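You operate a simulated robot arm through the tools that you are given. There is no shell and no other tool.

The job below is to be done with a simulated robot arm. You get a single attempt, and the scene is never put back.

JOB
Wash the socks in the suds, rinse them and lay them ready on the feed tray.
Fine: scrub them clean on the washboard before you rinse; leave no soap in them; the fold points at the rollers.
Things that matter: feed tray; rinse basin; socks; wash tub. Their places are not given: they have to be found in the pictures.

Only the result counts: the job must be done as asked and must still hold three seconds after the hand-in. Knocking over, shifting, dropping, spilling or breaking anything else fails it. Flat cloth is picked up by pressing the open fingertips on it (5 to 10 N) and closing them slowly along it; thin cloth reads only 2 to 8 mm in the jaws.

ROBOT AND FRAMES
A 7-joint arm with a two-finger gripper, fixed in place. Base frame: the origin is on the floor under the middle of its stand, x ahead of it, y to its left, z up; the work surface is at about z = 720. Lengths are in mm, angles in degrees, forces in N, time in s.
With the tool pointing down near the work surface it reaches from about 380 to 800 mm from the base axis. Its first joint turns from -143.0 to 143.0 degrees. Payload 2.45 kg.
The TCP is the grasp point between the finger pads, 26 mm short of the fingertips. In the tool frame z runs along the fingers and y along their closing line. The gripper opens to 96 mm; its body begins 69 mm behind the TCP.
Orientation is that of the tool frame in the base frame, as a unit quaternion [x, y, z, w]. With the fingers straight down and closing along the base's y, the tool's x points along the base's -x, its y along +y and its z along -z.

CONTROLS
- The arm moves only by the tool step_arm. Its argument "deltas" is a list that holds one entry, the list of rows, each a list of 7 numbers: the shift along the tool's x, y, z in mm, then the turn, a rotation vector about the tool's x, y, z in degrees, then the opening, from 0 (shut) to 1 (fully open). In form: [[[tx, ty, tz, rx, ry, rz, grip], ...]]. A call has 1 to 20 rows; each row shifts and turns the commanded pose from where the row before left it, along the tool's axes as they then stand. Rows are played at 5 a second. More than 50 mm and 8.6 degrees between two rows, or a gripper value outside its range, and nothing of the call is played. A pose out of reach is approached as far as the arm can. The call stops where the force on the tool passes 40 N (or 10 N more than at its start, if that is more) or the arm is blocked; 0.2 s more then pass. Each finger travels about 50 mm/s and halts on what it meets, pressing with about 21 N; the grip force reading is that of the motor and also rises with nothing between the fingers. The clock runs only during rows and for 0.2 s after the last one: add rows that do not move to give the fingers time. It gives the time, the measured TCP pose, the force on the tool (base axes), the opening and the grip force at its end, in the units of the frame above (readings bear some noise), with the torque about the TCP (base axes, N m) and any sound that the robot's microphone picked up.
- Cameras (640 x 400 px; columns grow to the right, rows downward): "scene" is fixed at [230.4, -651.7, 1421.2]; the picture's right is [0.79, -0.61, 0.00], its down [-0.44, -0.57, -0.70] and it looks along [0.43, 0.55, -0.72] (base axes); focal length 225 px, centre (320, 200). "wrist" rides on the gripper at [82, 3, -98] in the tool frame; the picture's right is [-0.04, 1.00, 0.00], its down [-0.73, -0.03, -0.68] and it looks along [-0.68, -0.03, 0.73] (tool axes); focal length 256 px, centre (320, 200).
- snapshot(camera): a new picture of that camera. The clock stands still meanwhile.
- raise_lower(by): slides the trunk up (or, below 0, down) by that many mm; the arm rides with it, the base frame stays. It gives what a move gives, with no picture.
- measure_at(camera, pixels): for up to 12 pixels [column, row] of the newest picture of that camera ("zoom" is the newest enlarged one), the place [x, y, z] in the base frame of the surface seen there, good to about 2 mm, but the place of the scene camera against the robot may be out by one fixed shift of up to 18 mm in any direction. The clock stands still meanwhile.
- enlarge(camera, box): a new picture of the part [left, top, right, bottom] of that camera's present view, enlarged. The clock stands still meanwhile.
- close_job(): hands the job in; it is judged then, once.

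Unless the task says otherwise, let go and move clear before handing in.

The tools are called after "Call:" as a command line: name --argument value ..., lists and objects as JSON in quotes. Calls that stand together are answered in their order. step_arm: Moves the arm, as the interface text tells. Its arguments: {"type":"object","properties":{"deltas":{"type":"array","items":{"type":"array","items":{"type":"array","items":{"type":"number"}}}}},"required":["deltas"]} The other tools are called the same way: raise_lower (by) moves the trunk up or down; snapshot (camera) takes a picture; measure_at (camera, pixels) gives the place of the surface under pixels of a picture; enlarge (camera, box) takes an enlarged picture of a part of a camera's view; close_job () hands the job in.

At the start:

```text
t: 0.0
position: [485.0, -93.0, 1188.3]
orientation: [0.0, 1.0, 0.001, -0.001]
ft_force: [-0.7, 0.0, -0.8]
wrist_torque: [-0.05, -0.03, -0.03]
grip_width: 96.1
finger_force: 0.0
trunk travel left (down, up): [-575.0, 65.0]
```

scene: 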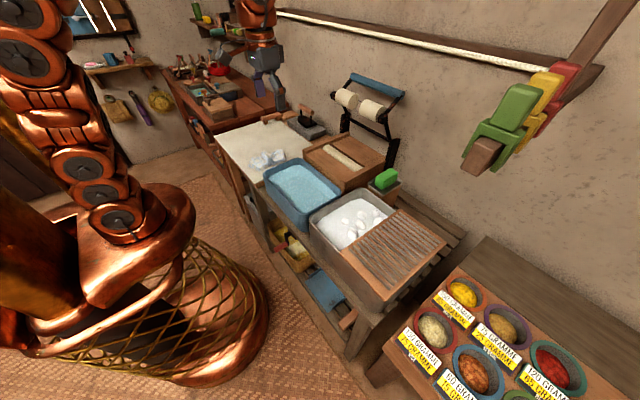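
wrist: 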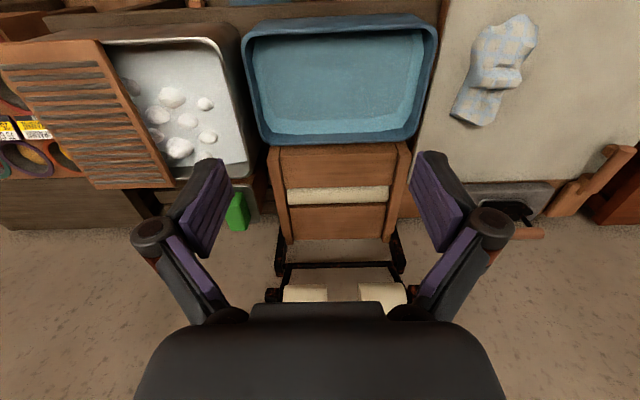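

The scene picture shows the socks at about (267,160) on the table left of the blue basin, the white suds tub with washboard at (350,220)-(395,245), and a wooden tray in front of the rollers at (345,155). I'll enlarge these areas before moving.

Call:
enlarge --camera "scene" --box '[210, 70, 460, 310]'

Call:
enlarge --camera "wrist" --box '[420, 0, 640, 240]'

Call:
enlarge --camera "wrist" --box '[0, 0, 420, 310]'

```text
1.67 times, centred on (335, 190) of scene
```

zoom: 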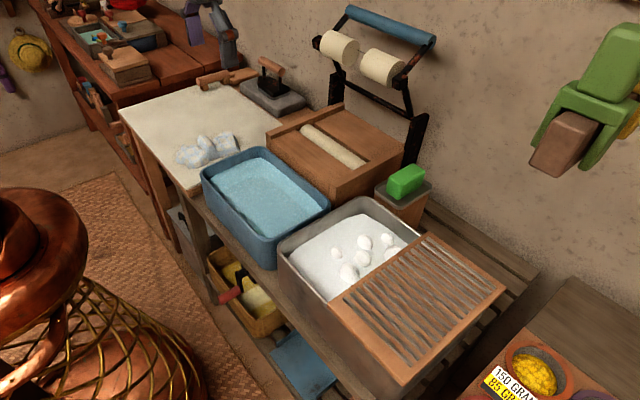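

```text
1.67 times, centred on (530, 120) of wrist
```

zoom: 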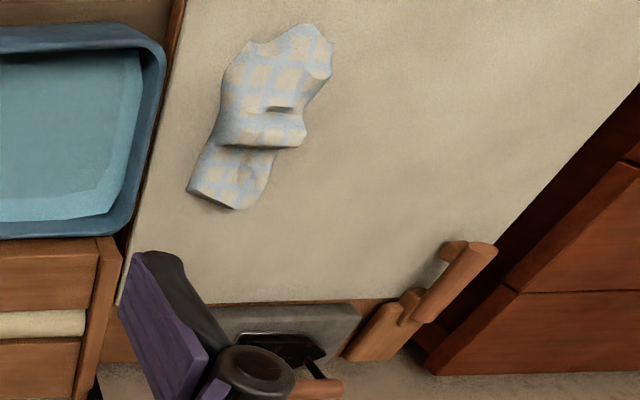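

```text
1.29 times, centred on (210, 155) of wrist
```

zoom: 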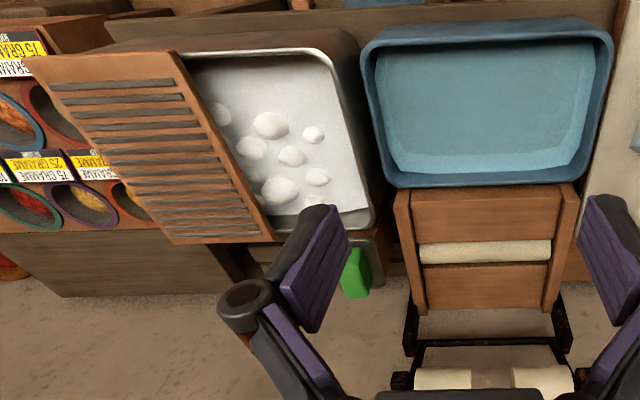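

The wrist view shows socks at (495,70), basin at (340,80), tub at (180,100) and tray at (340,190). I'll measure these with the wrist camera, first the large fixtures.

Call:
measure_at --camera "wrist" --pixels '[[495, 60], [520, 30], [475, 110], [500, 78], [560, 120], [340, 80], [245, 30], [437, 25], [262, 135], [415, 135], [340, 130], [340, 25]]'

Call:
measure_at --camera "wrist" --pixels '[[275, 150], [405, 150], [340, 165], [340, 195], [340, 220], [300, 240], [395, 240], [285, 190], [300, 292], [385, 292], [340, 267], [236, 210]]'

Call:
measure_at --camera "wrist" --pixels '[[180, 70], [225, 100], [215, 42], [240, 100], [130, 50], [10, 80], [95, 45], [170, 180], [95, 185], [90, 110], [60, 110], [180, 150]]'

```text
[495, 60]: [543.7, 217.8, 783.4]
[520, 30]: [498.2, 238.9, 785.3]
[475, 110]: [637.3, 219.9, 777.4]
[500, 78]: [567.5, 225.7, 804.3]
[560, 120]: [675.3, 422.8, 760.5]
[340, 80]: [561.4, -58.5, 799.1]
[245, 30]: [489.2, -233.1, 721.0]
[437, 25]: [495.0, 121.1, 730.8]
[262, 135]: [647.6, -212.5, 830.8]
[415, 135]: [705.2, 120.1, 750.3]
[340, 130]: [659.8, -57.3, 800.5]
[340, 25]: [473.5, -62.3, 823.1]
```

```text
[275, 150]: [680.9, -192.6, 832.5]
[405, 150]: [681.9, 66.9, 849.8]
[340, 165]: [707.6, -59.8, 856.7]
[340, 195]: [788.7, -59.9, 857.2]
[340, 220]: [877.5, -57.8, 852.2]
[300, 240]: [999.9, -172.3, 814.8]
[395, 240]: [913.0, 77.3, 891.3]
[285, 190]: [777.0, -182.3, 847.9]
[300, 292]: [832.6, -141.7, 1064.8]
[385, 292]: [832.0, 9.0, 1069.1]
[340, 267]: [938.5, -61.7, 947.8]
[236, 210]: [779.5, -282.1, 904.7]
```

```text
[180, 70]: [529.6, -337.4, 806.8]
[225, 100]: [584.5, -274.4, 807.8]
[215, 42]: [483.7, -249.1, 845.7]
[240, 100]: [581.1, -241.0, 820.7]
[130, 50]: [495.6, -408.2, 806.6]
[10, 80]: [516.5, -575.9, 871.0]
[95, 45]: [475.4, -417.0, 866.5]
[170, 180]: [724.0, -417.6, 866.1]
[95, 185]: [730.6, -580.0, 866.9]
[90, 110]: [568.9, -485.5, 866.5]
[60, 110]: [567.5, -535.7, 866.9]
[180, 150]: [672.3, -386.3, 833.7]
```

Measurements put the table top at z≈760, socks around (550,222,780), basin water z≈799, tray top z≈857 and washboard top z≈866. I'll enlarge the tray/rollers and the socks in the scene view to understand them better.

Call:
enlarge --camera "scene" --box '[300, 60, 420, 200]'

Call:
enlarge --camera "scene" --box '[220, 110, 320, 190]'

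Call:
enlarge --camera "wrist" --box '[250, 120, 440, 310]'

Call:
enlarge --camera "wrist" --box '[440, 0, 550, 140]'

```text
2.86 times, centred on (360, 130) of scene
```

zoom: 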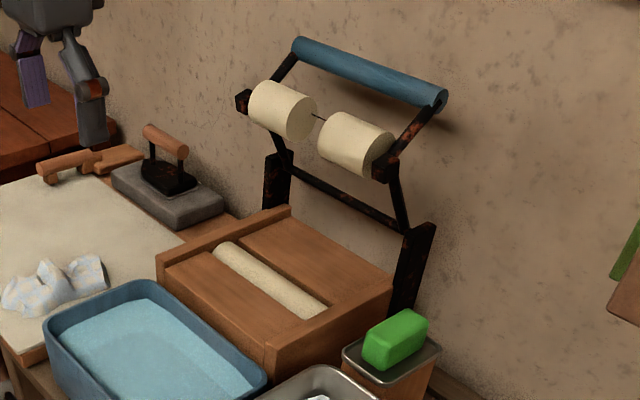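

```text
5.00 times, centred on (270, 150) of scene
```

zoom: 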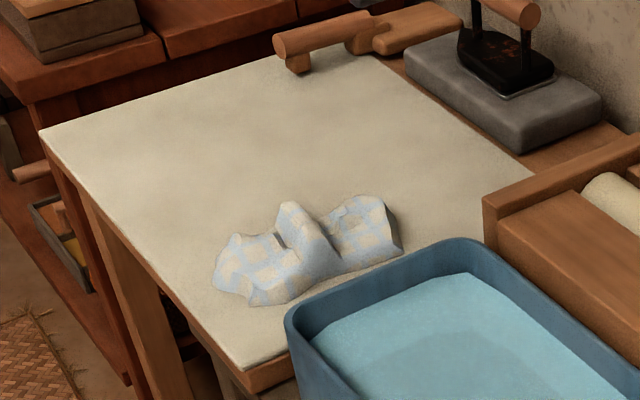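

```text
2.11 times, centred on (345, 215) of wrist
```

zoom: 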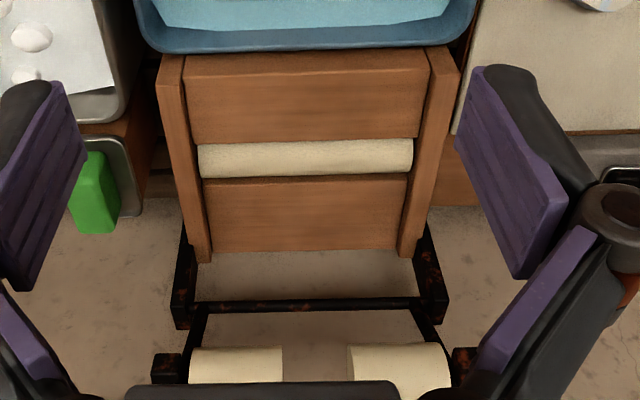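

```text
2.86 times, centred on (495, 70) of wrist
```

zoom: 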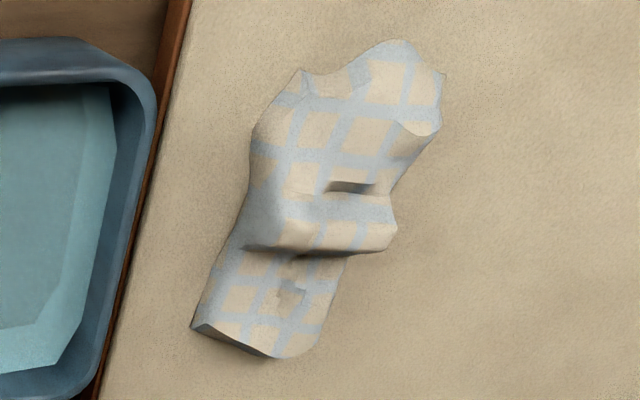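

The wringer's upper rollers are swung up (zoom (280,110)), the lower roller lies in the tray's slot, and the front plank is the feed side. The socks appear to be a checked cloth with a hump in the middle; I'll move over for a closer look.

Call:
step_arm --deltas '[[[7.6, 31.3, 23.8, 0, 0, 0, 1], [7.6, 31.3, 23.8, 0, 0, 0, 1], [7.6, 31.3, 23.8, 0, 0, 0, 1], [7.6, 31.3, 23.8, 0, 0, 0, 1], [7.6, 31.3, 23.8, 0, 0, 0, 1], [7.6, 31.3, 23.8, 0, 0, 0, 1], [7.6, 31.3, 23.8, 0, 0, 0, 1], [7.6, 31.3, 23.8, 0, 0, 0, 1], [7.6, 31.3, 23.8, 0, 0, 0, 1], [7.6, 31.3, 23.8, 0, 0, 0, 1], [0, 0, 0, 0, 0, 0, 1]]]'

Call:
snapshot --camera "wrist"

Call:
snapshot --camera "scene"

```text
t: 2.4
position: [410.8, 221.9, 949.7]
orientation: [0.0, 1.0, 0.0, 0.002]
ft_force: [-0.2, -0.7, -0.8]
wrist_torque: [-0.01, 0.01, 0.0]
grip_width: 96.1
finger_force: 0.1
trunk travel left (down, up): [-575.0, 65.0]
```

```text
taken
```

wrist: 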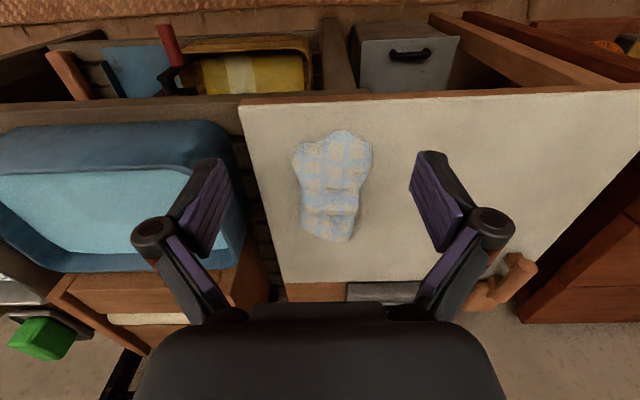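

```text
taken
```

scene: 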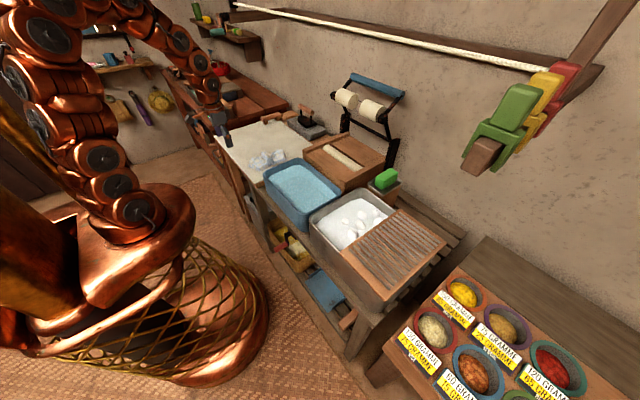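

The socks now sit in the wrist view at (335,185). I'll enlarge and measure them in detail.

Call:
enlarge --camera "wrist" --box '[270, 115, 400, 255]'

Call:
measure_at --camera "wrist" --pixels '[[335, 140], [335, 160], [335, 175], [335, 190], [335, 200], [335, 208], [330, 220], [330, 235], [300, 160], [365, 160], [308, 195], [358, 195]]'

Call:
measure_at --camera "wrist" --pixels '[[335, 265], [290, 180], [400, 150], [335, 115], [310, 230], [345, 240], [320, 238], [350, 133], [320, 145], [310, 175], [355, 175], [320, 200]]'

```text
2.86 times, centred on (335, 185) of wrist
```

zoom: 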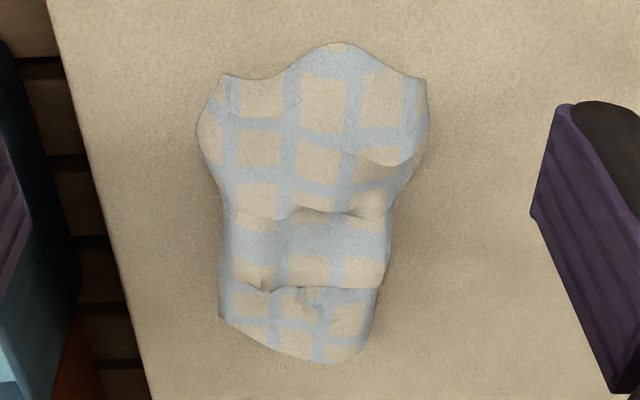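

```text
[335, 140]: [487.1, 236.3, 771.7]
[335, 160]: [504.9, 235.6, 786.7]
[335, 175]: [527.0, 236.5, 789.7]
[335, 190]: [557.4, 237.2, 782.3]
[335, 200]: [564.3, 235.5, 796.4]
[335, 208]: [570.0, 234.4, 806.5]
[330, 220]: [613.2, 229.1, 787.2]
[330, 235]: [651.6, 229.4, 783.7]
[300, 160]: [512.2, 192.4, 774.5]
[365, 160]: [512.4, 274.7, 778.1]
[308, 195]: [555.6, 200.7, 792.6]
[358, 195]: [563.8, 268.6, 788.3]
```

```text
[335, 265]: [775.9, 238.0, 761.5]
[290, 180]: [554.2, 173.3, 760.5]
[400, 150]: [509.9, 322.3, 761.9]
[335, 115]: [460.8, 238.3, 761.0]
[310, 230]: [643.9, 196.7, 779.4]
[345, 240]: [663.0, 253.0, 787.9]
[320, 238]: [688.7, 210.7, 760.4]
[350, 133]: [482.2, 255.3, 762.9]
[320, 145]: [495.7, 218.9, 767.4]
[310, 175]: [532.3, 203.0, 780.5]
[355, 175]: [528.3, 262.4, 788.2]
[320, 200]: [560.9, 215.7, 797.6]
```

The table is at z≈761; the cloth spans x≈480–665, y≈190–275, with a transverse hump near x≈570, z≈806 at mid-length — a natural fold to pinch. Before picking I'll look closely at the feed tray.

Call:
step_arm --deltas '[[[-10, -35.2, -6.3, 0, 0, 0, 1], [-10, -35.2, -6.3, 0, 0, 0, 1], [-10, -35.2, -6.3, 0, 0, 0, 1], [-10, -35.2, -6.3, 0, 0, 0, 1], [-10, -35.2, -6.3, 0, 0, 0, 1], [-10, -35.2, -6.3, 0, 0, 0, 1], [-10, -35.2, -6.3, 0, 0, 0, 1], [-10, -35.2, -6.3, 0, 0, 0, 1], [0, 0, 0, 0, 0, 0, 1]]]'

Call:
snapshot --camera "wrist"

```text
t: 4.4
position: [490.9, -63.2, 1000.6]
orientation: [0.0, 1.0, 0.0, 0.0]
ft_force: [-0.2, 0.2, 0.0]
wrist_torque: [0.01, 0.01, 0.0]
grip_width: 96.1
finger_force: 0.0
trunk travel left (down, up): [-575.0, 65.0]
```

```text
taken
```

wrist: 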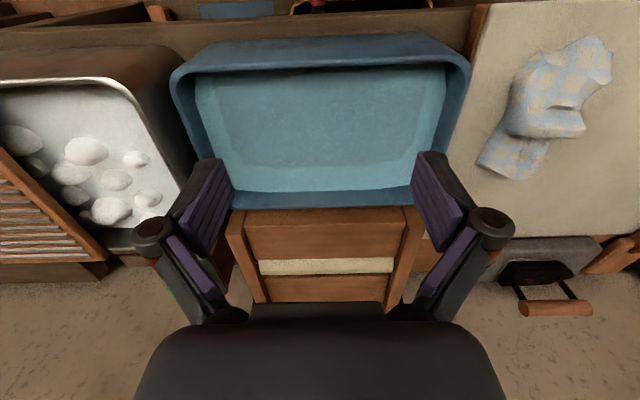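

Call:
measure_at --camera "wrist" --pixels '[[325, 203], [325, 212], [325, 225], [325, 240], [325, 252], [325, 258], [325, 266], [325, 276], [325, 290], [238, 225], [403, 225], [250, 240]]'

Call:
measure_at --camera "wrist" --pixels '[[325, 45], [325, 70], [325, 110], [325, 150], [325, 195], [180, 80], [462, 80], [205, 85], [445, 85], [215, 140], [60, 150], [60, 90]]'

Call:
enlarge --camera "wrist" --box '[220, 190, 430, 310]'

```text
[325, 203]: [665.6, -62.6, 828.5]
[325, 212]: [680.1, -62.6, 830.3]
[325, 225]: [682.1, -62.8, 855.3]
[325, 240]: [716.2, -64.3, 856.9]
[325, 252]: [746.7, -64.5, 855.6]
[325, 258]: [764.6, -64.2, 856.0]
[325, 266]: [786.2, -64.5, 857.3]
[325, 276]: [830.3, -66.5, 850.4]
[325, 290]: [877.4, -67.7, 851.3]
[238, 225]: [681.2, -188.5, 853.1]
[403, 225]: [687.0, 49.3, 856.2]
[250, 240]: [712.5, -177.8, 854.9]
```

```text
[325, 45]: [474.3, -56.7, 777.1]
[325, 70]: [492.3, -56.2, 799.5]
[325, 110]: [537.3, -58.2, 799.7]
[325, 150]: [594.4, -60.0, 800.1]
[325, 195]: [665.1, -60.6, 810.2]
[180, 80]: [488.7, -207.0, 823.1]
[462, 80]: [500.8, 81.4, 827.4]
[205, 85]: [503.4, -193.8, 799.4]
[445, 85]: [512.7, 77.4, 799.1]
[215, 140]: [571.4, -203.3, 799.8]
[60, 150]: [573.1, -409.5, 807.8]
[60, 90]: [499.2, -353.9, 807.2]
```

```text
3.05 times, centred on (325, 250) of wrist
```

zoom: 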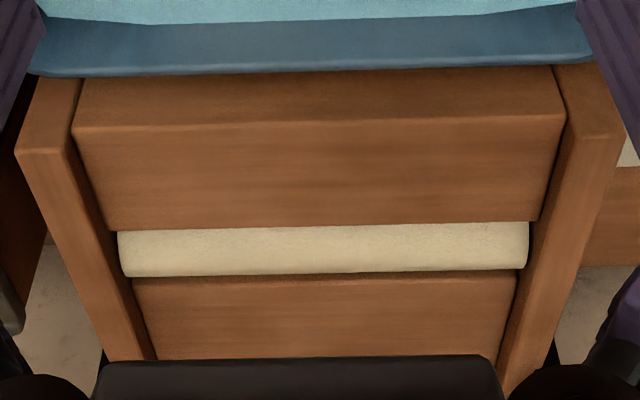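

The feed tray plank spans x≈680–765, y≈−175..45, z≈856, with the lower roller at x≈765–815; basin water is z≈800 with rim 828. Now I'll go beside the socks and turn the tool −90° so the fingers close along x, viewing the hump from the side.

Call:
step_arm --deltas '[[[-14, 27.2, 16.7, 0, 0, 0, 1], [-14, 27.2, 16.7, 0, 0, 0, 1], [-14, 27.2, 16.7, 0, 0, 0, 1], [-14, 27.2, 16.7, 0, 0, 0, 1], [-14, 27.2, 16.7, 0, 0, 0, 1], [-14, 27.2, 16.7, 0, 0, 0, 1], [0, 0, 0, 0, 0, -8.18, 1], [0, 0, 0, 0, 0, -8.18, 1], [0, 0, 0, 0, 0, -8.18, 1], [0, 0, 0, 0, 0, -8.18, 1], [0, 0, 0, 0, 0, -8.18, 1], [0, 0, 0, 0, 0, -8.18, 1], [0, 0, 0, 0, 0, -8.18, 1], [0, 0, 0, 0, 0, -8.18, 1], [0, 0, 0, 0, 0, -8.18, 1], [0, 0, 0, 0, 0, -8.18, 1], [0, 0, 0, 0, 0, -8.18, 1], [0, 0, 0, 0, 0, 0, 1]]]'

Call:
snapshot --camera "wrist"

```text
t: 8.2
position: [573.7, 101.5, 900.3]
orientation: [0.707, -0.707, 0.0, 0.0]
ft_force: [0.4, 1.0, 0.0]
wrist_torque: [-0.01, 0.01, -0.01]
grip_width: 96.0
finger_force: 0.1
trunk travel left (down, up): [-575.0, 65.0]
```

```text
taken
```

wrist: 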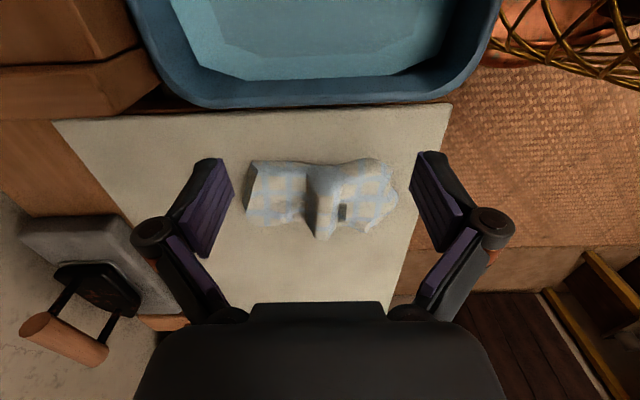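

The hump is visible from the side at (325,190). I'll enlarge it and measure its profile.

Call:
enlarge --camera "wrist" --box '[235, 145, 415, 255]'

Call:
measure_at --camera "wrist" --pixels '[[255, 175], [270, 185], [290, 190], [303, 195], [312, 170], [316, 185], [322, 200], [330, 175], [335, 195], [350, 180], [370, 185], [390, 190]]'

Call:
measure_at --camera "wrist" --pixels '[[310, 175], [308, 200], [318, 175], [318, 210], [325, 225], [325, 215], [330, 210], [340, 170], [345, 195], [300, 210], [325, 165], [320, 236]]'

```text
3.56 times, centred on (325, 200) of wrist
```

zoom: 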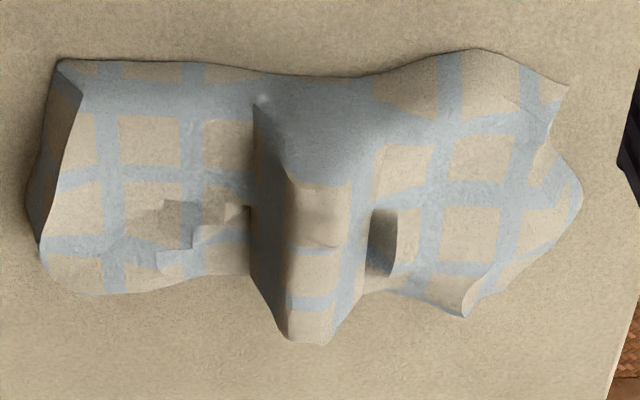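

```text
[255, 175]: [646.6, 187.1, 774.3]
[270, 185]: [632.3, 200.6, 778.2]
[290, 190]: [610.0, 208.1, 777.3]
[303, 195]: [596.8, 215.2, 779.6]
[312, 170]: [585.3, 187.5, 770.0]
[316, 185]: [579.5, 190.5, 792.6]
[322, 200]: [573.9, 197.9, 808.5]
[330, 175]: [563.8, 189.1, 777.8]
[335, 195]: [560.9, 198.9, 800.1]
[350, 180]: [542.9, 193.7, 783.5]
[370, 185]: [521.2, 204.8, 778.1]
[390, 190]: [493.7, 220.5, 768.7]
```

```text
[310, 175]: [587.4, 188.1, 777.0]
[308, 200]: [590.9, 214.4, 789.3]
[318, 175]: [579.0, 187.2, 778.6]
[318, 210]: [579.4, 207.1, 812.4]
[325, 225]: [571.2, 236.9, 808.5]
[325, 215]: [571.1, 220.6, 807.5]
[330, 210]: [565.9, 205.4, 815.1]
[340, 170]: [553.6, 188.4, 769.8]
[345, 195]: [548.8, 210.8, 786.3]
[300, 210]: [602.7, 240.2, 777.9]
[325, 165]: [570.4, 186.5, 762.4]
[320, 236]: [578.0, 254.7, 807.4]
```

The hump crest runs along y 200–265 at x≈572, z≈810, about 35 mm wide. I'll place the fingers, opened to about 60 mm, straddling it from above.

Call:
step_arm --deltas '[[[-32.9, 0.2, 12.5, 0, 0, 0, 0.65], [-32.9, 0.2, 12.5, 0, 0, 0, 0.65], [-32.9, 0.2, 12.5, 0, 0, 0, 0.65], [-32.9, 0.2, 12.5, 0, 0, 0, 0.65], [0, 0, 0, 0, 0, 0, 0.65], [0, 0, 0, 0, 0, 0, 0.65]]]'

Call:
snapshot --camera "wrist"

Call:
enlarge --camera "scene" --box '[220, 100, 320, 190]'

```text
t: 9.6
position: [574.0, 232.9, 851.4]
orientation: [-0.707, 0.707, 0.001, 0.0]
ft_force: [-0.4, 0.3, 0.4]
wrist_torque: [-0.03, 0.01, -0.01]
grip_width: 62.4
finger_force: 0.0
trunk travel left (down, up): [-575.0, 65.0]
```

```text
taken
```

wrist: 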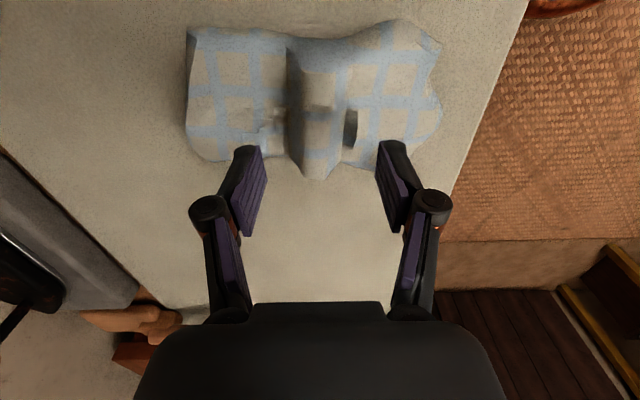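

```text
4.44 times, centred on (270, 145) of scene
```

zoom: 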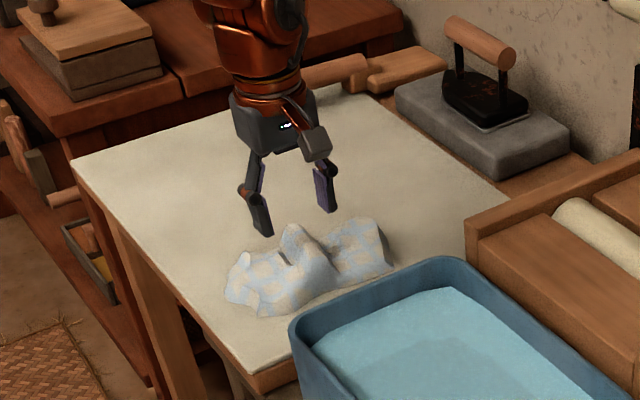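

Fingers straddle the hump as intended (at (250,190) and (395,185), crest between). I'll lower gently, watching the force.

Call:
step_arm --deltas '[[[0, 0, 8, 0, 0, 0, 0.65], [0, 0, 8, 0, 0, 0, 0.65], [0, 0, 8, 0, 0, 0, 0.65], [0, 0, 8, 0, 0, 0, 0.65], [0, 0, 6, 0, 0, 0, 0.65], [0, 0, 4, 0, 0, 0, 0.65], [0, 0, 0, 0, 0, 0, 0.65]]]'

Call:
snapshot --camera "wrist"

```text
t: 11.2
position: [573.6, 232.4, 808.3]
orientation: [-0.707, 0.708, 0.001, 0.001]
ft_force: [0.6, 0.1, 0.5]
wrist_torque: [-0.04, 0.01, -0.01]
grip_width: 62.4
finger_force: 0.1
trunk travel left (down, up): [-575.0, 65.0]
```

```text
taken
```

wrist: 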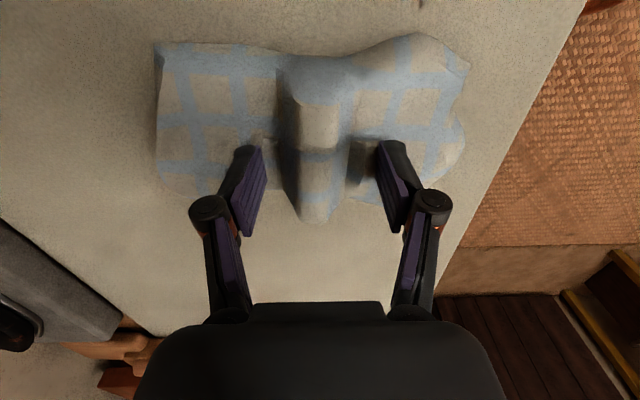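

No contact yet at tip z≈782. I'll continue down in small steps.

Call:
step_arm --deltas '[[[0, 0, 2.5, 0, 0, 0, 0.65], [0, 0, 2.5, 0, 0, 0, 0.65], [0, 0, 2.5, 0, 0, 0, 0.65], [0, 0, 2, 0, 0, 0, 0.65], [0, 0, 0, 0, 0, 0, 0.65]]]'

```text
t: 12.4
position: [574.1, 233.1, 798.3]
orientation: [-0.707, 0.708, 0.0, 0.0]
ft_force: [0.2, 0.3, -0.1]
wrist_torque: [0.02, 0.01, 0.0]
grip_width: 62.7
finger_force: 0.0
trunk travel left (down, up): [-575.0, 65.0]
```

Call:
step_arm --deltas '[[[0, 0, 2.5, 0, 0, 0, 0.65], [0, 0, 2.5, 0, 0, 0, 0.65], [0, 0, 0, 0, 0, 0, 0.65]]]'

Call:
snapshot --camera "wrist"

```text
t: 13.4
position: [573.1, 233.4, 798.0]
orientation: [-0.707, 0.707, 0.0, 0.003]
ft_force: [-16.8, -2.5, 47.3]
wrist_torque: [-0.2, 1.38, 0.06]
grip_width: 55.8
finger_force: 21.0
trunk travel left (down, up): [-575.0, 65.0]
stopped in row 3: the force on the tool passed its limit at 45 N (the readings are from after the stop); the commanded pose is now the measured one
```

```text
taken
```

wrist: 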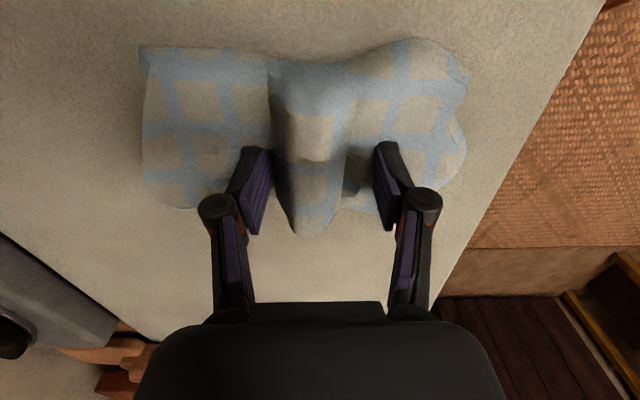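

Stiff contact came at TCP z≈798 (47 N), so I'll ease up a little to get into the 5–10 N range.

Call:
step_arm --deltas '[[[0, 0, -1, 0, 0, 0, 0.58], [0, 0, 0, 0, 0, 0, 0.58]]]'

```text
t: 14.0
position: [572.8, 233.2, 797.5]
orientation: [-0.707, 0.708, -0.002, 0.002]
ft_force: [-11.1, -2.0, 38.6]
wrist_torque: [0.0, 1.12, 0.0]
grip_width: 60.6
finger_force: 16.7
trunk travel left (down, up): [-575.0, 65.0]
```

Call:
step_arm --deltas '[[[0, 0, -1.5, 0, 0, 0, 0.65], [0, 0, -0.5, 0, 0, 0, 0.65], [0, 0, 0, 0, 0, 0, 0.65]]]'

```text
t: 14.8
position: [574.4, 233.4, 797.7]
orientation: [-0.707, 0.708, 0.0, 0.001]
ft_force: [0.8, 0.2, 2.1]
wrist_torque: [-0.06, 0.05, -0.01]
grip_width: 62.5
finger_force: 0.1
trunk travel left (down, up): [-575.0, 65.0]
```

Force is now 2 N at light contact. I'll press down slightly and close slowly along the cloth in two stages.

Call:
step_arm --deltas '[[[0, 0, 0.5, 0, 0, 0, 0.65], [0, 0, 0, 0, 0, 0, 0.62], [0, 0, 0, 0, 0, 0, 0.59], [0, 0, 0, 0, 0, 0, 0.56], [0, 0, 0, 0, 0, 0, 0.53], [0, 0, 0, 0, 0, 0, 0.5]]]'

Call:
snapshot --camera "wrist"

```text
t: 16.2
position: [573.7, 233.4, 800.6]
orientation: [0.707, -0.707, 0.001, -0.002]
ft_force: [-4.2, -0.3, 29.7]
wrist_torque: [-0.13, 0.71, -0.19]
grip_width: 44.9
finger_force: 20.7
trunk travel left (down, up): [-575.0, 65.0]
stopped in row 6: the force on the tool passed its limit at 42 N (the readings are from after the stop); the commanded pose is now the measured one
```

```text
taken
```

wrist: 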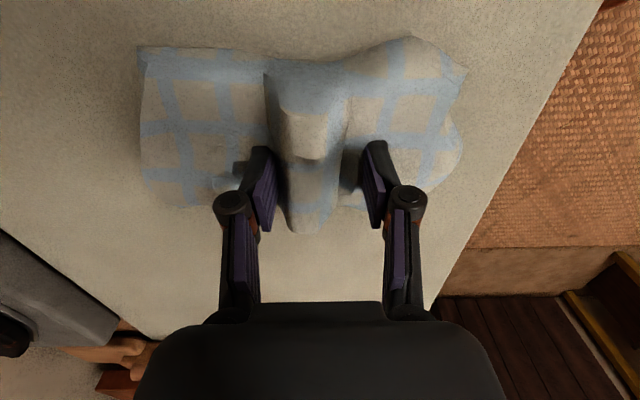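

The fingertips dip as they close, which pushed the arm up. I'll ease up 2 mm and keep closing on the hump with slight compensation.

Call:
step_arm --deltas '[[[0, 0, -2, 0, 0, 0, 0.47], [0, 0, -0.3, 0, 0, 0, 0.44], [0, 0, -0.3, 0, 0, 0, 0.41], [0, 0, -0.3, 0, 0, 0, 0.38], [0, 0, -0.3, 0, 0, 0, 0.35], [0, 0, -0.3, 0, 0, 0, 0.32], [0, 0, -0.3, 0, 0, 0, 0.29], [0, 0, 0, 0, 0, 0, 0.29]]]'

Call:
snapshot --camera "wrist"

```text
t: 18.1
position: [572.8, 232.7, 801.5]
orientation: [0.707, -0.707, 0.0, 0.0]
ft_force: [-0.7, -0.3, 1.6]
wrist_torque: [0.0, 0.04, -0.02]
grip_width: 27.5
finger_force: 0.0
trunk travel left (down, up): [-575.0, 65.0]
```

```text
taken
```

wrist: 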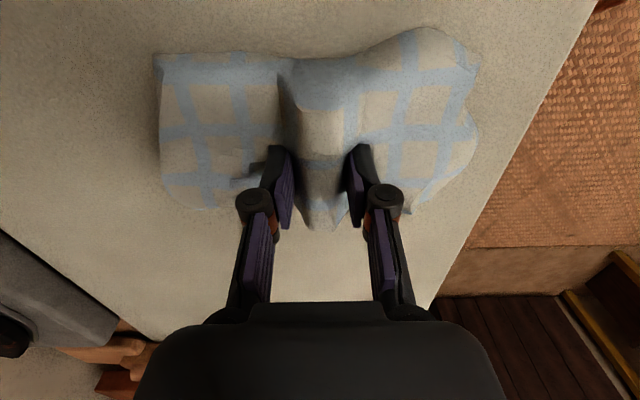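

The hump is now between the pads at 27 mm opening with low force. I'll continue closing.

Call:
step_arm --deltas '[[[0, 0, -0.2, 0, 0, 0, 0.26], [0, 0, -0.2, 0, 0, 0, 0.23], [0, 0, -0.2, 0, 0, 0, 0.2], [0, 0, -0.2, 0, 0, 0, 0.17], [0, 0, -0.2, 0, 0, 0, 0.14], [0, 0, -0.2, 0, 0, 0, 0.11], [0, 0, -0.2, 0, 0, 0, 0.08], [0, 0, -0.2, 0, 0, 0, 0.05], [0, 0, 0, 0, 0, 0, 0.02], [0, 0, 0, 0, 0, 0, 0], [0, 0, 0, 0, 0, 0, 0]]]'

Call:
snapshot --camera "wrist"

```text
t: 20.4
position: [573.6, 234.4, 804.1]
orientation: [-0.706, 0.708, 0.0, 0.002]
ft_force: [-0.6, 0.0, 0.0]
wrist_torque: [0.0, -0.02, -0.03]
grip_width: 25.8
finger_force: 21.1
trunk travel left (down, up): [-575.0, 65.0]
```

```text
taken
```

wrist: 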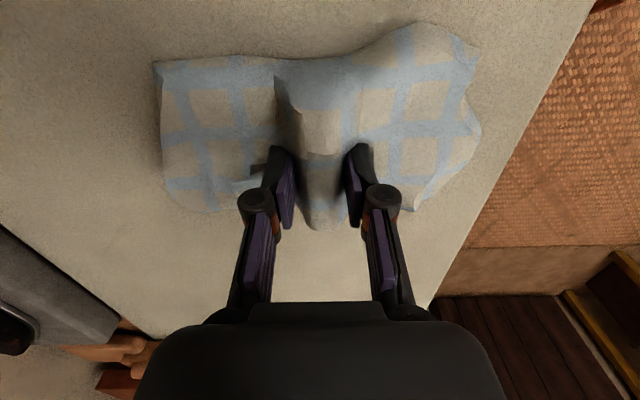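

The fingers halted at 25.8 mm with 21 N on the hump. I'll lift a little and see whether the socks come along.

Call:
step_arm --deltas '[[[0, 0, -5, 0, 0, 0, 0], [0, 0, -10, 0, 0, 0, 0], [0, 0, -15, 0, 0, 0, 0], [0, 0, -15, 0, 0, 0, 0], [0, 0, -15, 0, 0, 0, 0], [0, 0, 0, 0, 0, 0, 0]]]'

Call:
snapshot --camera "wrist"

Call:
enlarge --camera "scene" --box '[220, 100, 320, 190]'

```text
t: 21.9
position: [574.0, 234.4, 864.9]
orientation: [-0.706, 0.708, 0.0, 0.0]
ft_force: [-0.2, 0.5, -2.8]
wrist_torque: [0.02, -0.02, 0.0]
grip_width: 25.6
finger_force: 20.9
trunk travel left (down, up): [-575.0, 65.0]
```

```text
taken
```

wrist: 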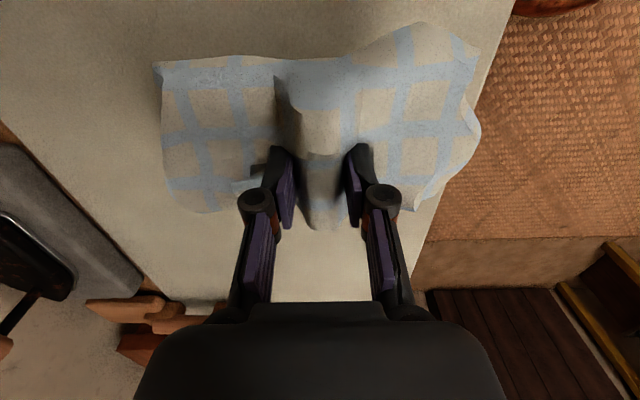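

```text
4.44 times, centred on (270, 145) of scene
```

zoom: 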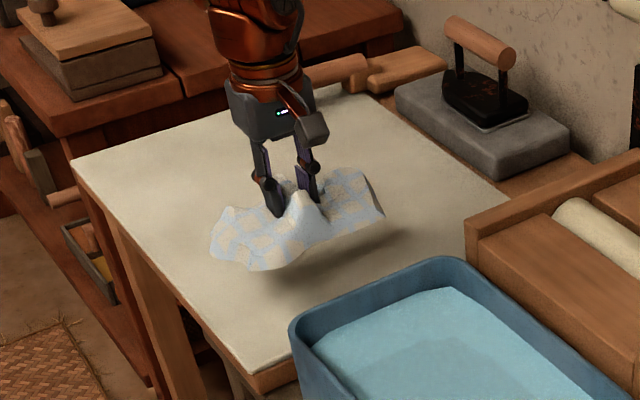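

The socks lifted and kept their shape, so they behave as a stiff folded bundle (≈2.8 N) with the hump as a handle. I need to identify which end is the fold, so I'll look closer at both ends.

Call:
enlarge --camera "wrist" --box '[130, 10, 500, 240]'

Call:
enlarge --camera "scene" --box '[245, 125, 315, 175]'

Call:
measure_at --camera "wrist" --pixels '[[160, 75], [165, 130], [175, 200], [215, 100], [240, 200], [270, 70], [300, 120], [370, 80], [425, 40], [470, 80], [475, 130], [430, 200]]'

```text
1.73 times, centred on (315, 125) of wrist
```

zoom: 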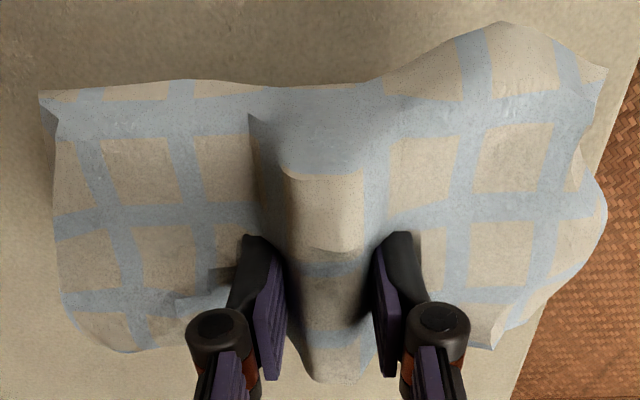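

```text
8.00 times, centred on (280, 150) of scene
```

zoom: 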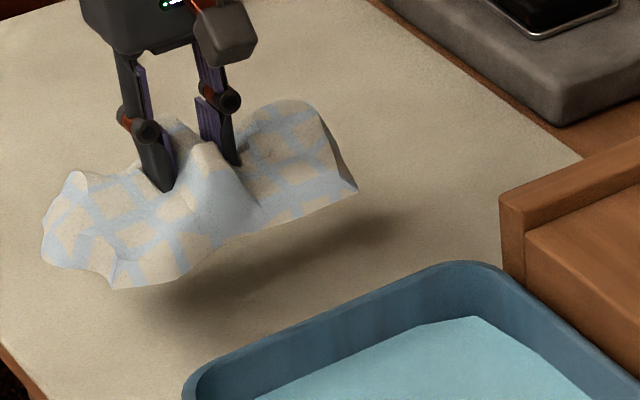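

```text
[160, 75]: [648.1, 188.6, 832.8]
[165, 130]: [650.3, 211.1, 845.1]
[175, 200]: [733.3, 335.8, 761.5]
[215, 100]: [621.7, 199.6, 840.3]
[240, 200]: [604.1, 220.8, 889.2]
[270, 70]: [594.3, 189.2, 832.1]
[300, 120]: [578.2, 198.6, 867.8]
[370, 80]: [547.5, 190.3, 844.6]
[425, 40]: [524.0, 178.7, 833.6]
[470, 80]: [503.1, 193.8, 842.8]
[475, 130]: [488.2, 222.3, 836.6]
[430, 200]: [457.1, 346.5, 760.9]
```

One end (+x) is a straight edge and the other (−x) is flared and scalloped. To be sure which is the fold, I'll carry the bundle up and closer to the scene camera to inspect both ends.

Call:
step_arm --deltas '[[[0, 0, -15, 0, 0, 0, 0], [0, 0, -25, 0, 0, 0, 0], [0, 0, -35, 0, 0, 0, 0], [0, 0, -35, 0, 0, 0, 0], [0, 0, -35, 0, 0, 0, 0], [10, 5, -25, 0, 0, 0, 0], [20, 8, -10, 0, 0, 0, 0], [30, 8, 0, 0, 0, 0, 0], [35, 10, 0, 0, 0, 0, 0], [35, 10, 0, 0, 0, 0, 0], [35, 10, 0, 0, 0, 0, 0], [35, 10, 0, 0, 0, 0, 0], [35, 10, 0, 0, 0, 0, 0], [35, 10, 0, 0, 0, 0, 0], [35, 10, 0, 0, 0, 0, 0], [35, 10, 0, 0, 0, 0, 0], [35, 10, 0, 0, 0, 0, 0], [20, 5, 0, 0, 0, 0, 0], [10, 2, 0, 0, 0, 0, 0], [0, 0, 0, 0, 0, 0, 0]]]'

Call:
snapshot --camera "scene"

```text
t: 26.1
position: [454.9, -171.8, 1042.6]
orientation: [-0.706, 0.708, 0.0, 0.001]
ft_force: [-0.2, -0.5, -1.7]
wrist_torque: [0.02, 0.03, -0.04]
grip_width: 25.7
finger_force: 21.3
trunk travel left (down, up): [-575.0, 65.0]
```

```text
taken
```

scene: 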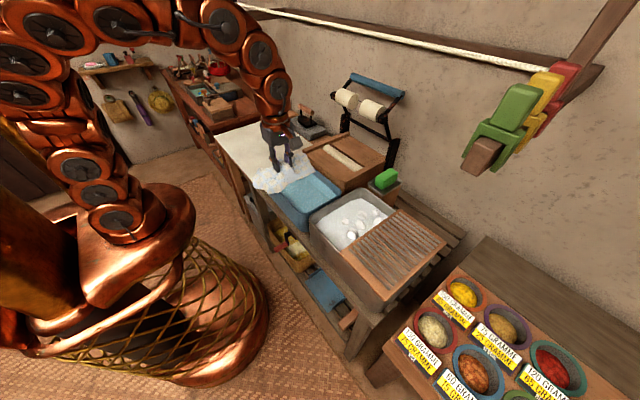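

Call:
step_arm --deltas '[[[25, 0, -10, 0, 0, 0, 0], [35, 0, -15, 0, 0, 0, 0], [35, 0, -15, 0, 0, 0, 0], [35, 0, -15, 0, 0, 0, 0], [20, 0, -5, 0, 0, 0, 0], [0, 0, 0, 0, 0, 0, 0]]]'

Call:
enlarge --camera "scene" --box '[240, 110, 400, 240]'

Call:
snapshot --camera "wrist"

```text
t: 27.4
position: [454.2, -320.9, 1102.7]
orientation: [-0.707, 0.707, 0.001, 0.001]
ft_force: [0.4, 0.3, -1.6]
wrist_torque: [-0.02, 0.04, 0.01]
grip_width: 25.6
finger_force: 20.9
trunk travel left (down, up): [-575.0, 65.0]
```

```text
3.08 times, centred on (320, 175) of scene
```

zoom: 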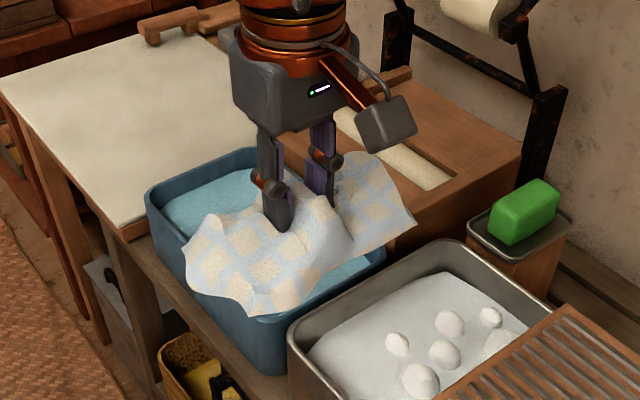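

```text
taken
```

wrist: 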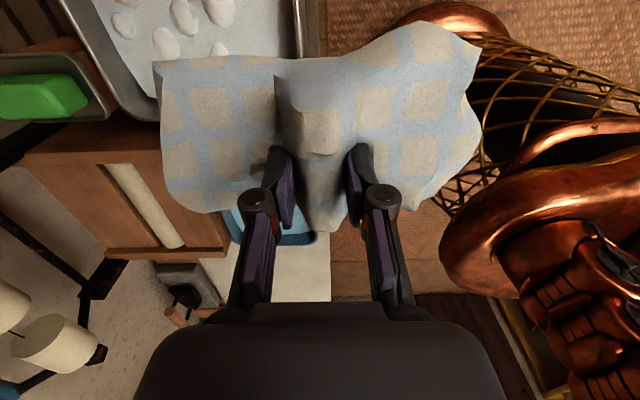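

Now I'll turn the tool +90° to bring the straight end toward the scene camera.

Call:
step_arm --deltas '[[[0, 0, 0, 0, 0, 8.18, 0], [0, 0, 0, 0, 0, 8.18, 0], [0, 0, 0, 0, 0, 8.18, 0], [0, 0, 0, 0, 0, 8.18, 0], [0, 0, 0, 0, 0, 8.18, 0], [0, 0, 0, 0, 0, 8.18, 0], [0, 0, 0, 0, 0, 8.18, 0], [0, 0, 0, 0, 0, 8.18, 0], [0, 0, 0, 0, 0, 8.18, 0], [0, 0, 0, 0, 0, 8.18, 0], [0, 0, 0, 0, 0, 8.18, 0], [0, 0, 0, 0, 0, 0, 0]]]'

Call:
enlarge --camera "scene" --box '[260, 130, 380, 230]'

Call:
snapshot --camera "wrist"

```text
t: 30.1
position: [453.6, -320.8, 1103.2]
orientation: [0.0, 1.0, 0.001, 0.001]
ft_force: [0.4, -0.2, -2.0]
wrist_torque: [-0.03, -0.04, 0.03]
grip_width: 25.4
finger_force: 21.2
trunk travel left (down, up): [-575.0, 65.0]
```

```text
4.00 times, centred on (320, 180) of scene
```

zoom: 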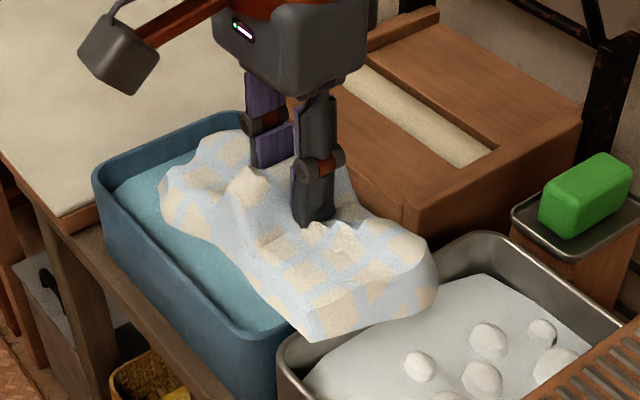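

```text
taken
```

wrist: 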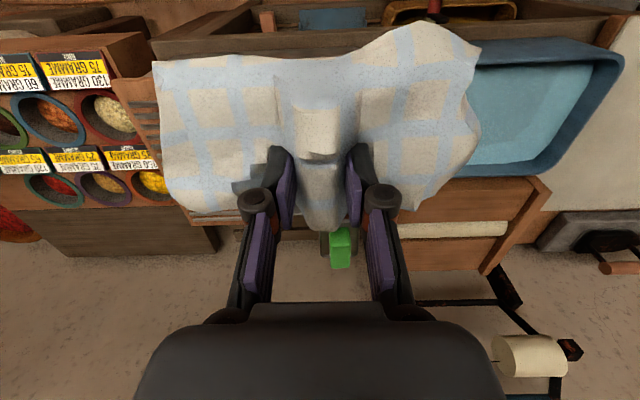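

The straight end now faces the camera (zoom (370,300)). I'll tilt it 40° up toward the camera to see its end face.

Call:
step_arm --deltas '[[[0, 0, 0, 8, 0, 0, 0], [0, 0, 0, 8, 0, 0, 0], [0, 0, 0, 8, 0, 0, 0], [0, 0, 0, 8, 0, 0, 0], [0, 0, 0, 8, 0, 0, 0], [0, 0, 0, 0, 0, 0, 0]]]'

Call:
enlarge --camera "scene" --box '[270, 130, 370, 210]'

```text
t: 31.4
position: [454.1, -322.0, 1103.0]
orientation: [0.001, 0.939, -0.343, 0.0]
ft_force: [0.0, -0.4, -1.2]
wrist_torque: [0.06, 0.01, -0.03]
grip_width: 25.7
finger_force: 20.9
trunk travel left (down, up): [-575.0, 65.0]
```

```text
5.00 times, centred on (320, 170) of scene
```

zoom: 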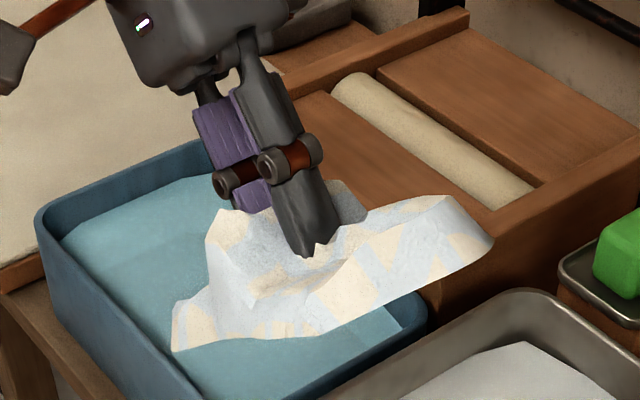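

Call:
enlarge --camera "scene" --box '[295, 155, 355, 195]'

Call:
snapshot --camera "scene"

```text
10.00 times, centred on (325, 175) of scene
```

zoom: 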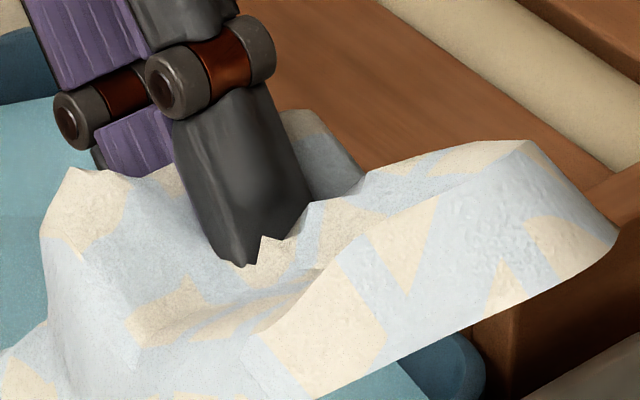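

```text
taken
```

scene: 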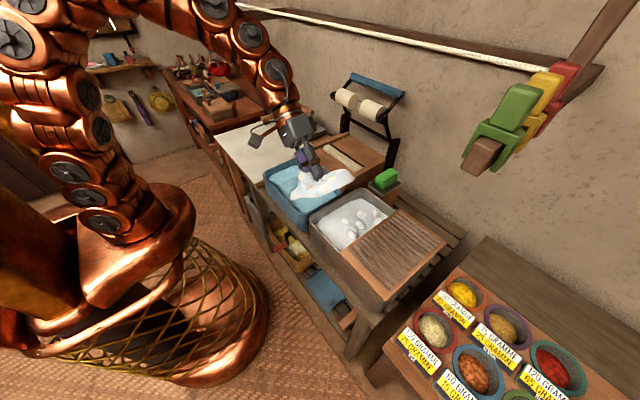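

The pattern wraps around this end, and it is blunt and thick, but I want a closer view. I'll untilt, move the bundle nearer the scene camera and yaw the end to face it.

Call:
step_arm --deltas '[[[0, 0, 0, -8, 0, 0, 0], [0, 0, 0, -8, 0, 0, 0], [0, 0, 0, -8, 0, 0, 0], [0, 0, 0, -8, 0, 0, 0], [0, 0, 0, -8, 0, 0, 0], [18.5, -29.5, -19.3, 0, 0, 0, 0], [18.5, -29.5, -19.3, 0, 0, 0, 0], [18.5, -29.5, -19.3, 0, 0, 0, 0], [18.5, -29.5, -19.3, 0, 0, 0, 0], [0, 0, 0, 0, 0, 7.6, 0], [0, 0, 0, 0, 0, 7.6, 0], [0, 0, 0, 0, 0, 7.6, 0], [0, 0, 0, 0, 0, 7.6, 0], [0, 0, 0, 0, 0, 7.6, 0], [0, 0, 0, 0, 0, 0, 0]]]'

Call:
snapshot --camera "scene"

```text
t: 34.6
position: [380.8, -439.9, 1179.5]
orientation: [0.326, 0.945, 0.001, 0.0]
ft_force: [-0.5, -1.0, -2.4]
wrist_torque: [-0.04, -0.01, -0.01]
grip_width: 25.8
finger_force: 20.8
trunk travel left (down, up): [-575.0, 65.0]
```

```text
taken
```

scene: 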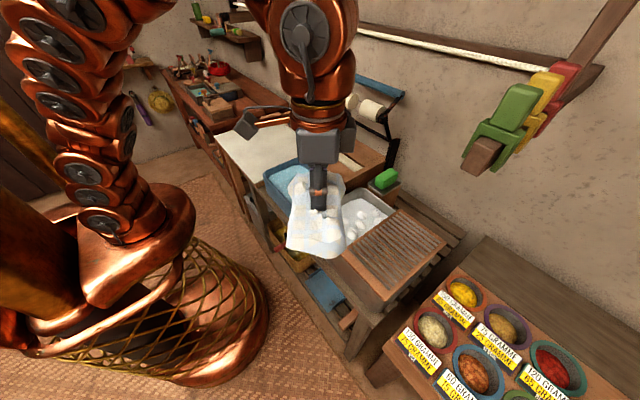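

Call:
enlarge --camera "scene" --box '[270, 160, 370, 270]'

Call:
step_arm --deltas '[[[0, 0, 0, 8, 0, 0, 0], [0, 0, 0, 8, 0, 0, 0], [0, 0, 0, 8, 0, 0, 0], [0, 0, 0, 8, 0, 0, 0], [0, 0, 0, 8, 0, 0, 0], [0, 0, 0, 0, 0, 0, 0]]]'

Call:
enlarge --camera "scene" --box '[270, 150, 370, 260]'

```text
3.64 times, centred on (320, 215) of scene
```

zoom: 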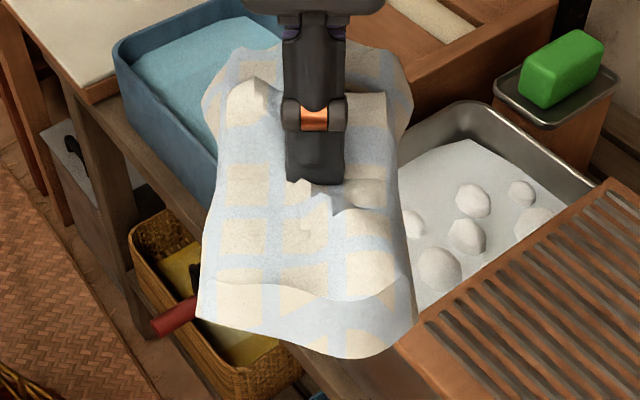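

```text
t: 36.0
position: [381.5, -439.1, 1180.4]
orientation: [0.305, 0.889, -0.324, -0.112]
ft_force: [0.1, -0.6, -2.2]
wrist_torque: [0.0, -0.05, -0.02]
grip_width: 25.6
finger_force: 21.1
trunk travel left (down, up): [-575.0, 65.0]
```

```text
3.64 times, centred on (320, 205) of scene
```

zoom: 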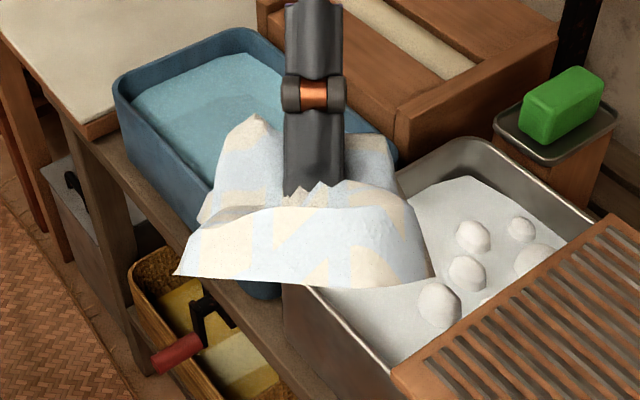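

The straight end is a broad, thick, rounded wall. Now I'll turn the bundle around to inspect the scalloped end the same way.

Call:
step_arm --deltas '[[[0, 0, 0, -8, 0, 0, 0], [0, 0, 0, -8, 0, 0, 0], [0, 0, 0, -8, 0, 0, 0], [0, 0, 0, -8, 0, 0, 0], [0, 0, 0, -8, 0, 0, 0], [0, 0, 0, 0, 0, -8.4, 0], [0, 0, 0, 0, 0, -8.4, 0], [0, 0, 0, 0, 0, -8.4, 0], [0, 0, 0, 0, 0, -8.4, 0], [0, 0, 0, 0, 0, -8.4, 0], [0, 0, 0, 0, 0, -8.4, 0], [0, 0, 0, 0, 0, -8.4, 0], [0, 0, 0, 0, 0, -8.4, 0], [0, 0, 0, 0, 0, -8.4, 0], [0, 0, 0, 0, 0, -8.4, 0], [0, 0, 0, 0, 0, -8.4, 0], [0, 0, 0, 0, 0, -8.4, 0], [0, 0, 0, 0, 0, -8.4, 0], [0, 0, 0, 0, 0, -8.4, 0], [0, 0, 0, 0, 0, 0, 0]]]'

Call:
enlarge --camera "scene" --box '[250, 150, 390, 270]'

```text
t: 40.2
position: [381.9, -440.3, 1180.5]
orientation: [-0.64, 0.768, 0.0, 0.001]
ft_force: [0.4, 0.2, -2.1]
wrist_torque: [0.02, -0.01, 0.01]
grip_width: 25.8
finger_force: 21.2
trunk travel left (down, up): [-575.0, 65.0]
```

```text
3.33 times, centred on (320, 210) of scene
```

zoom: 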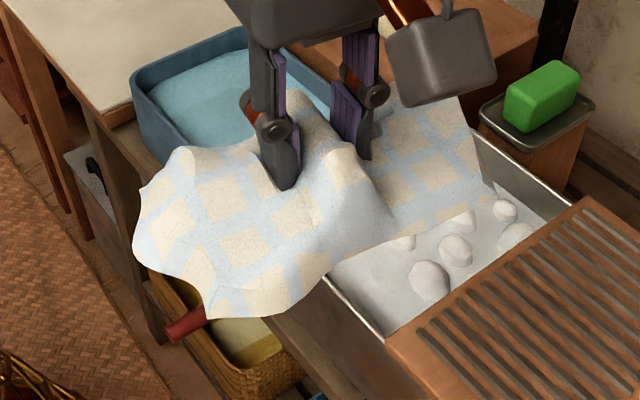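

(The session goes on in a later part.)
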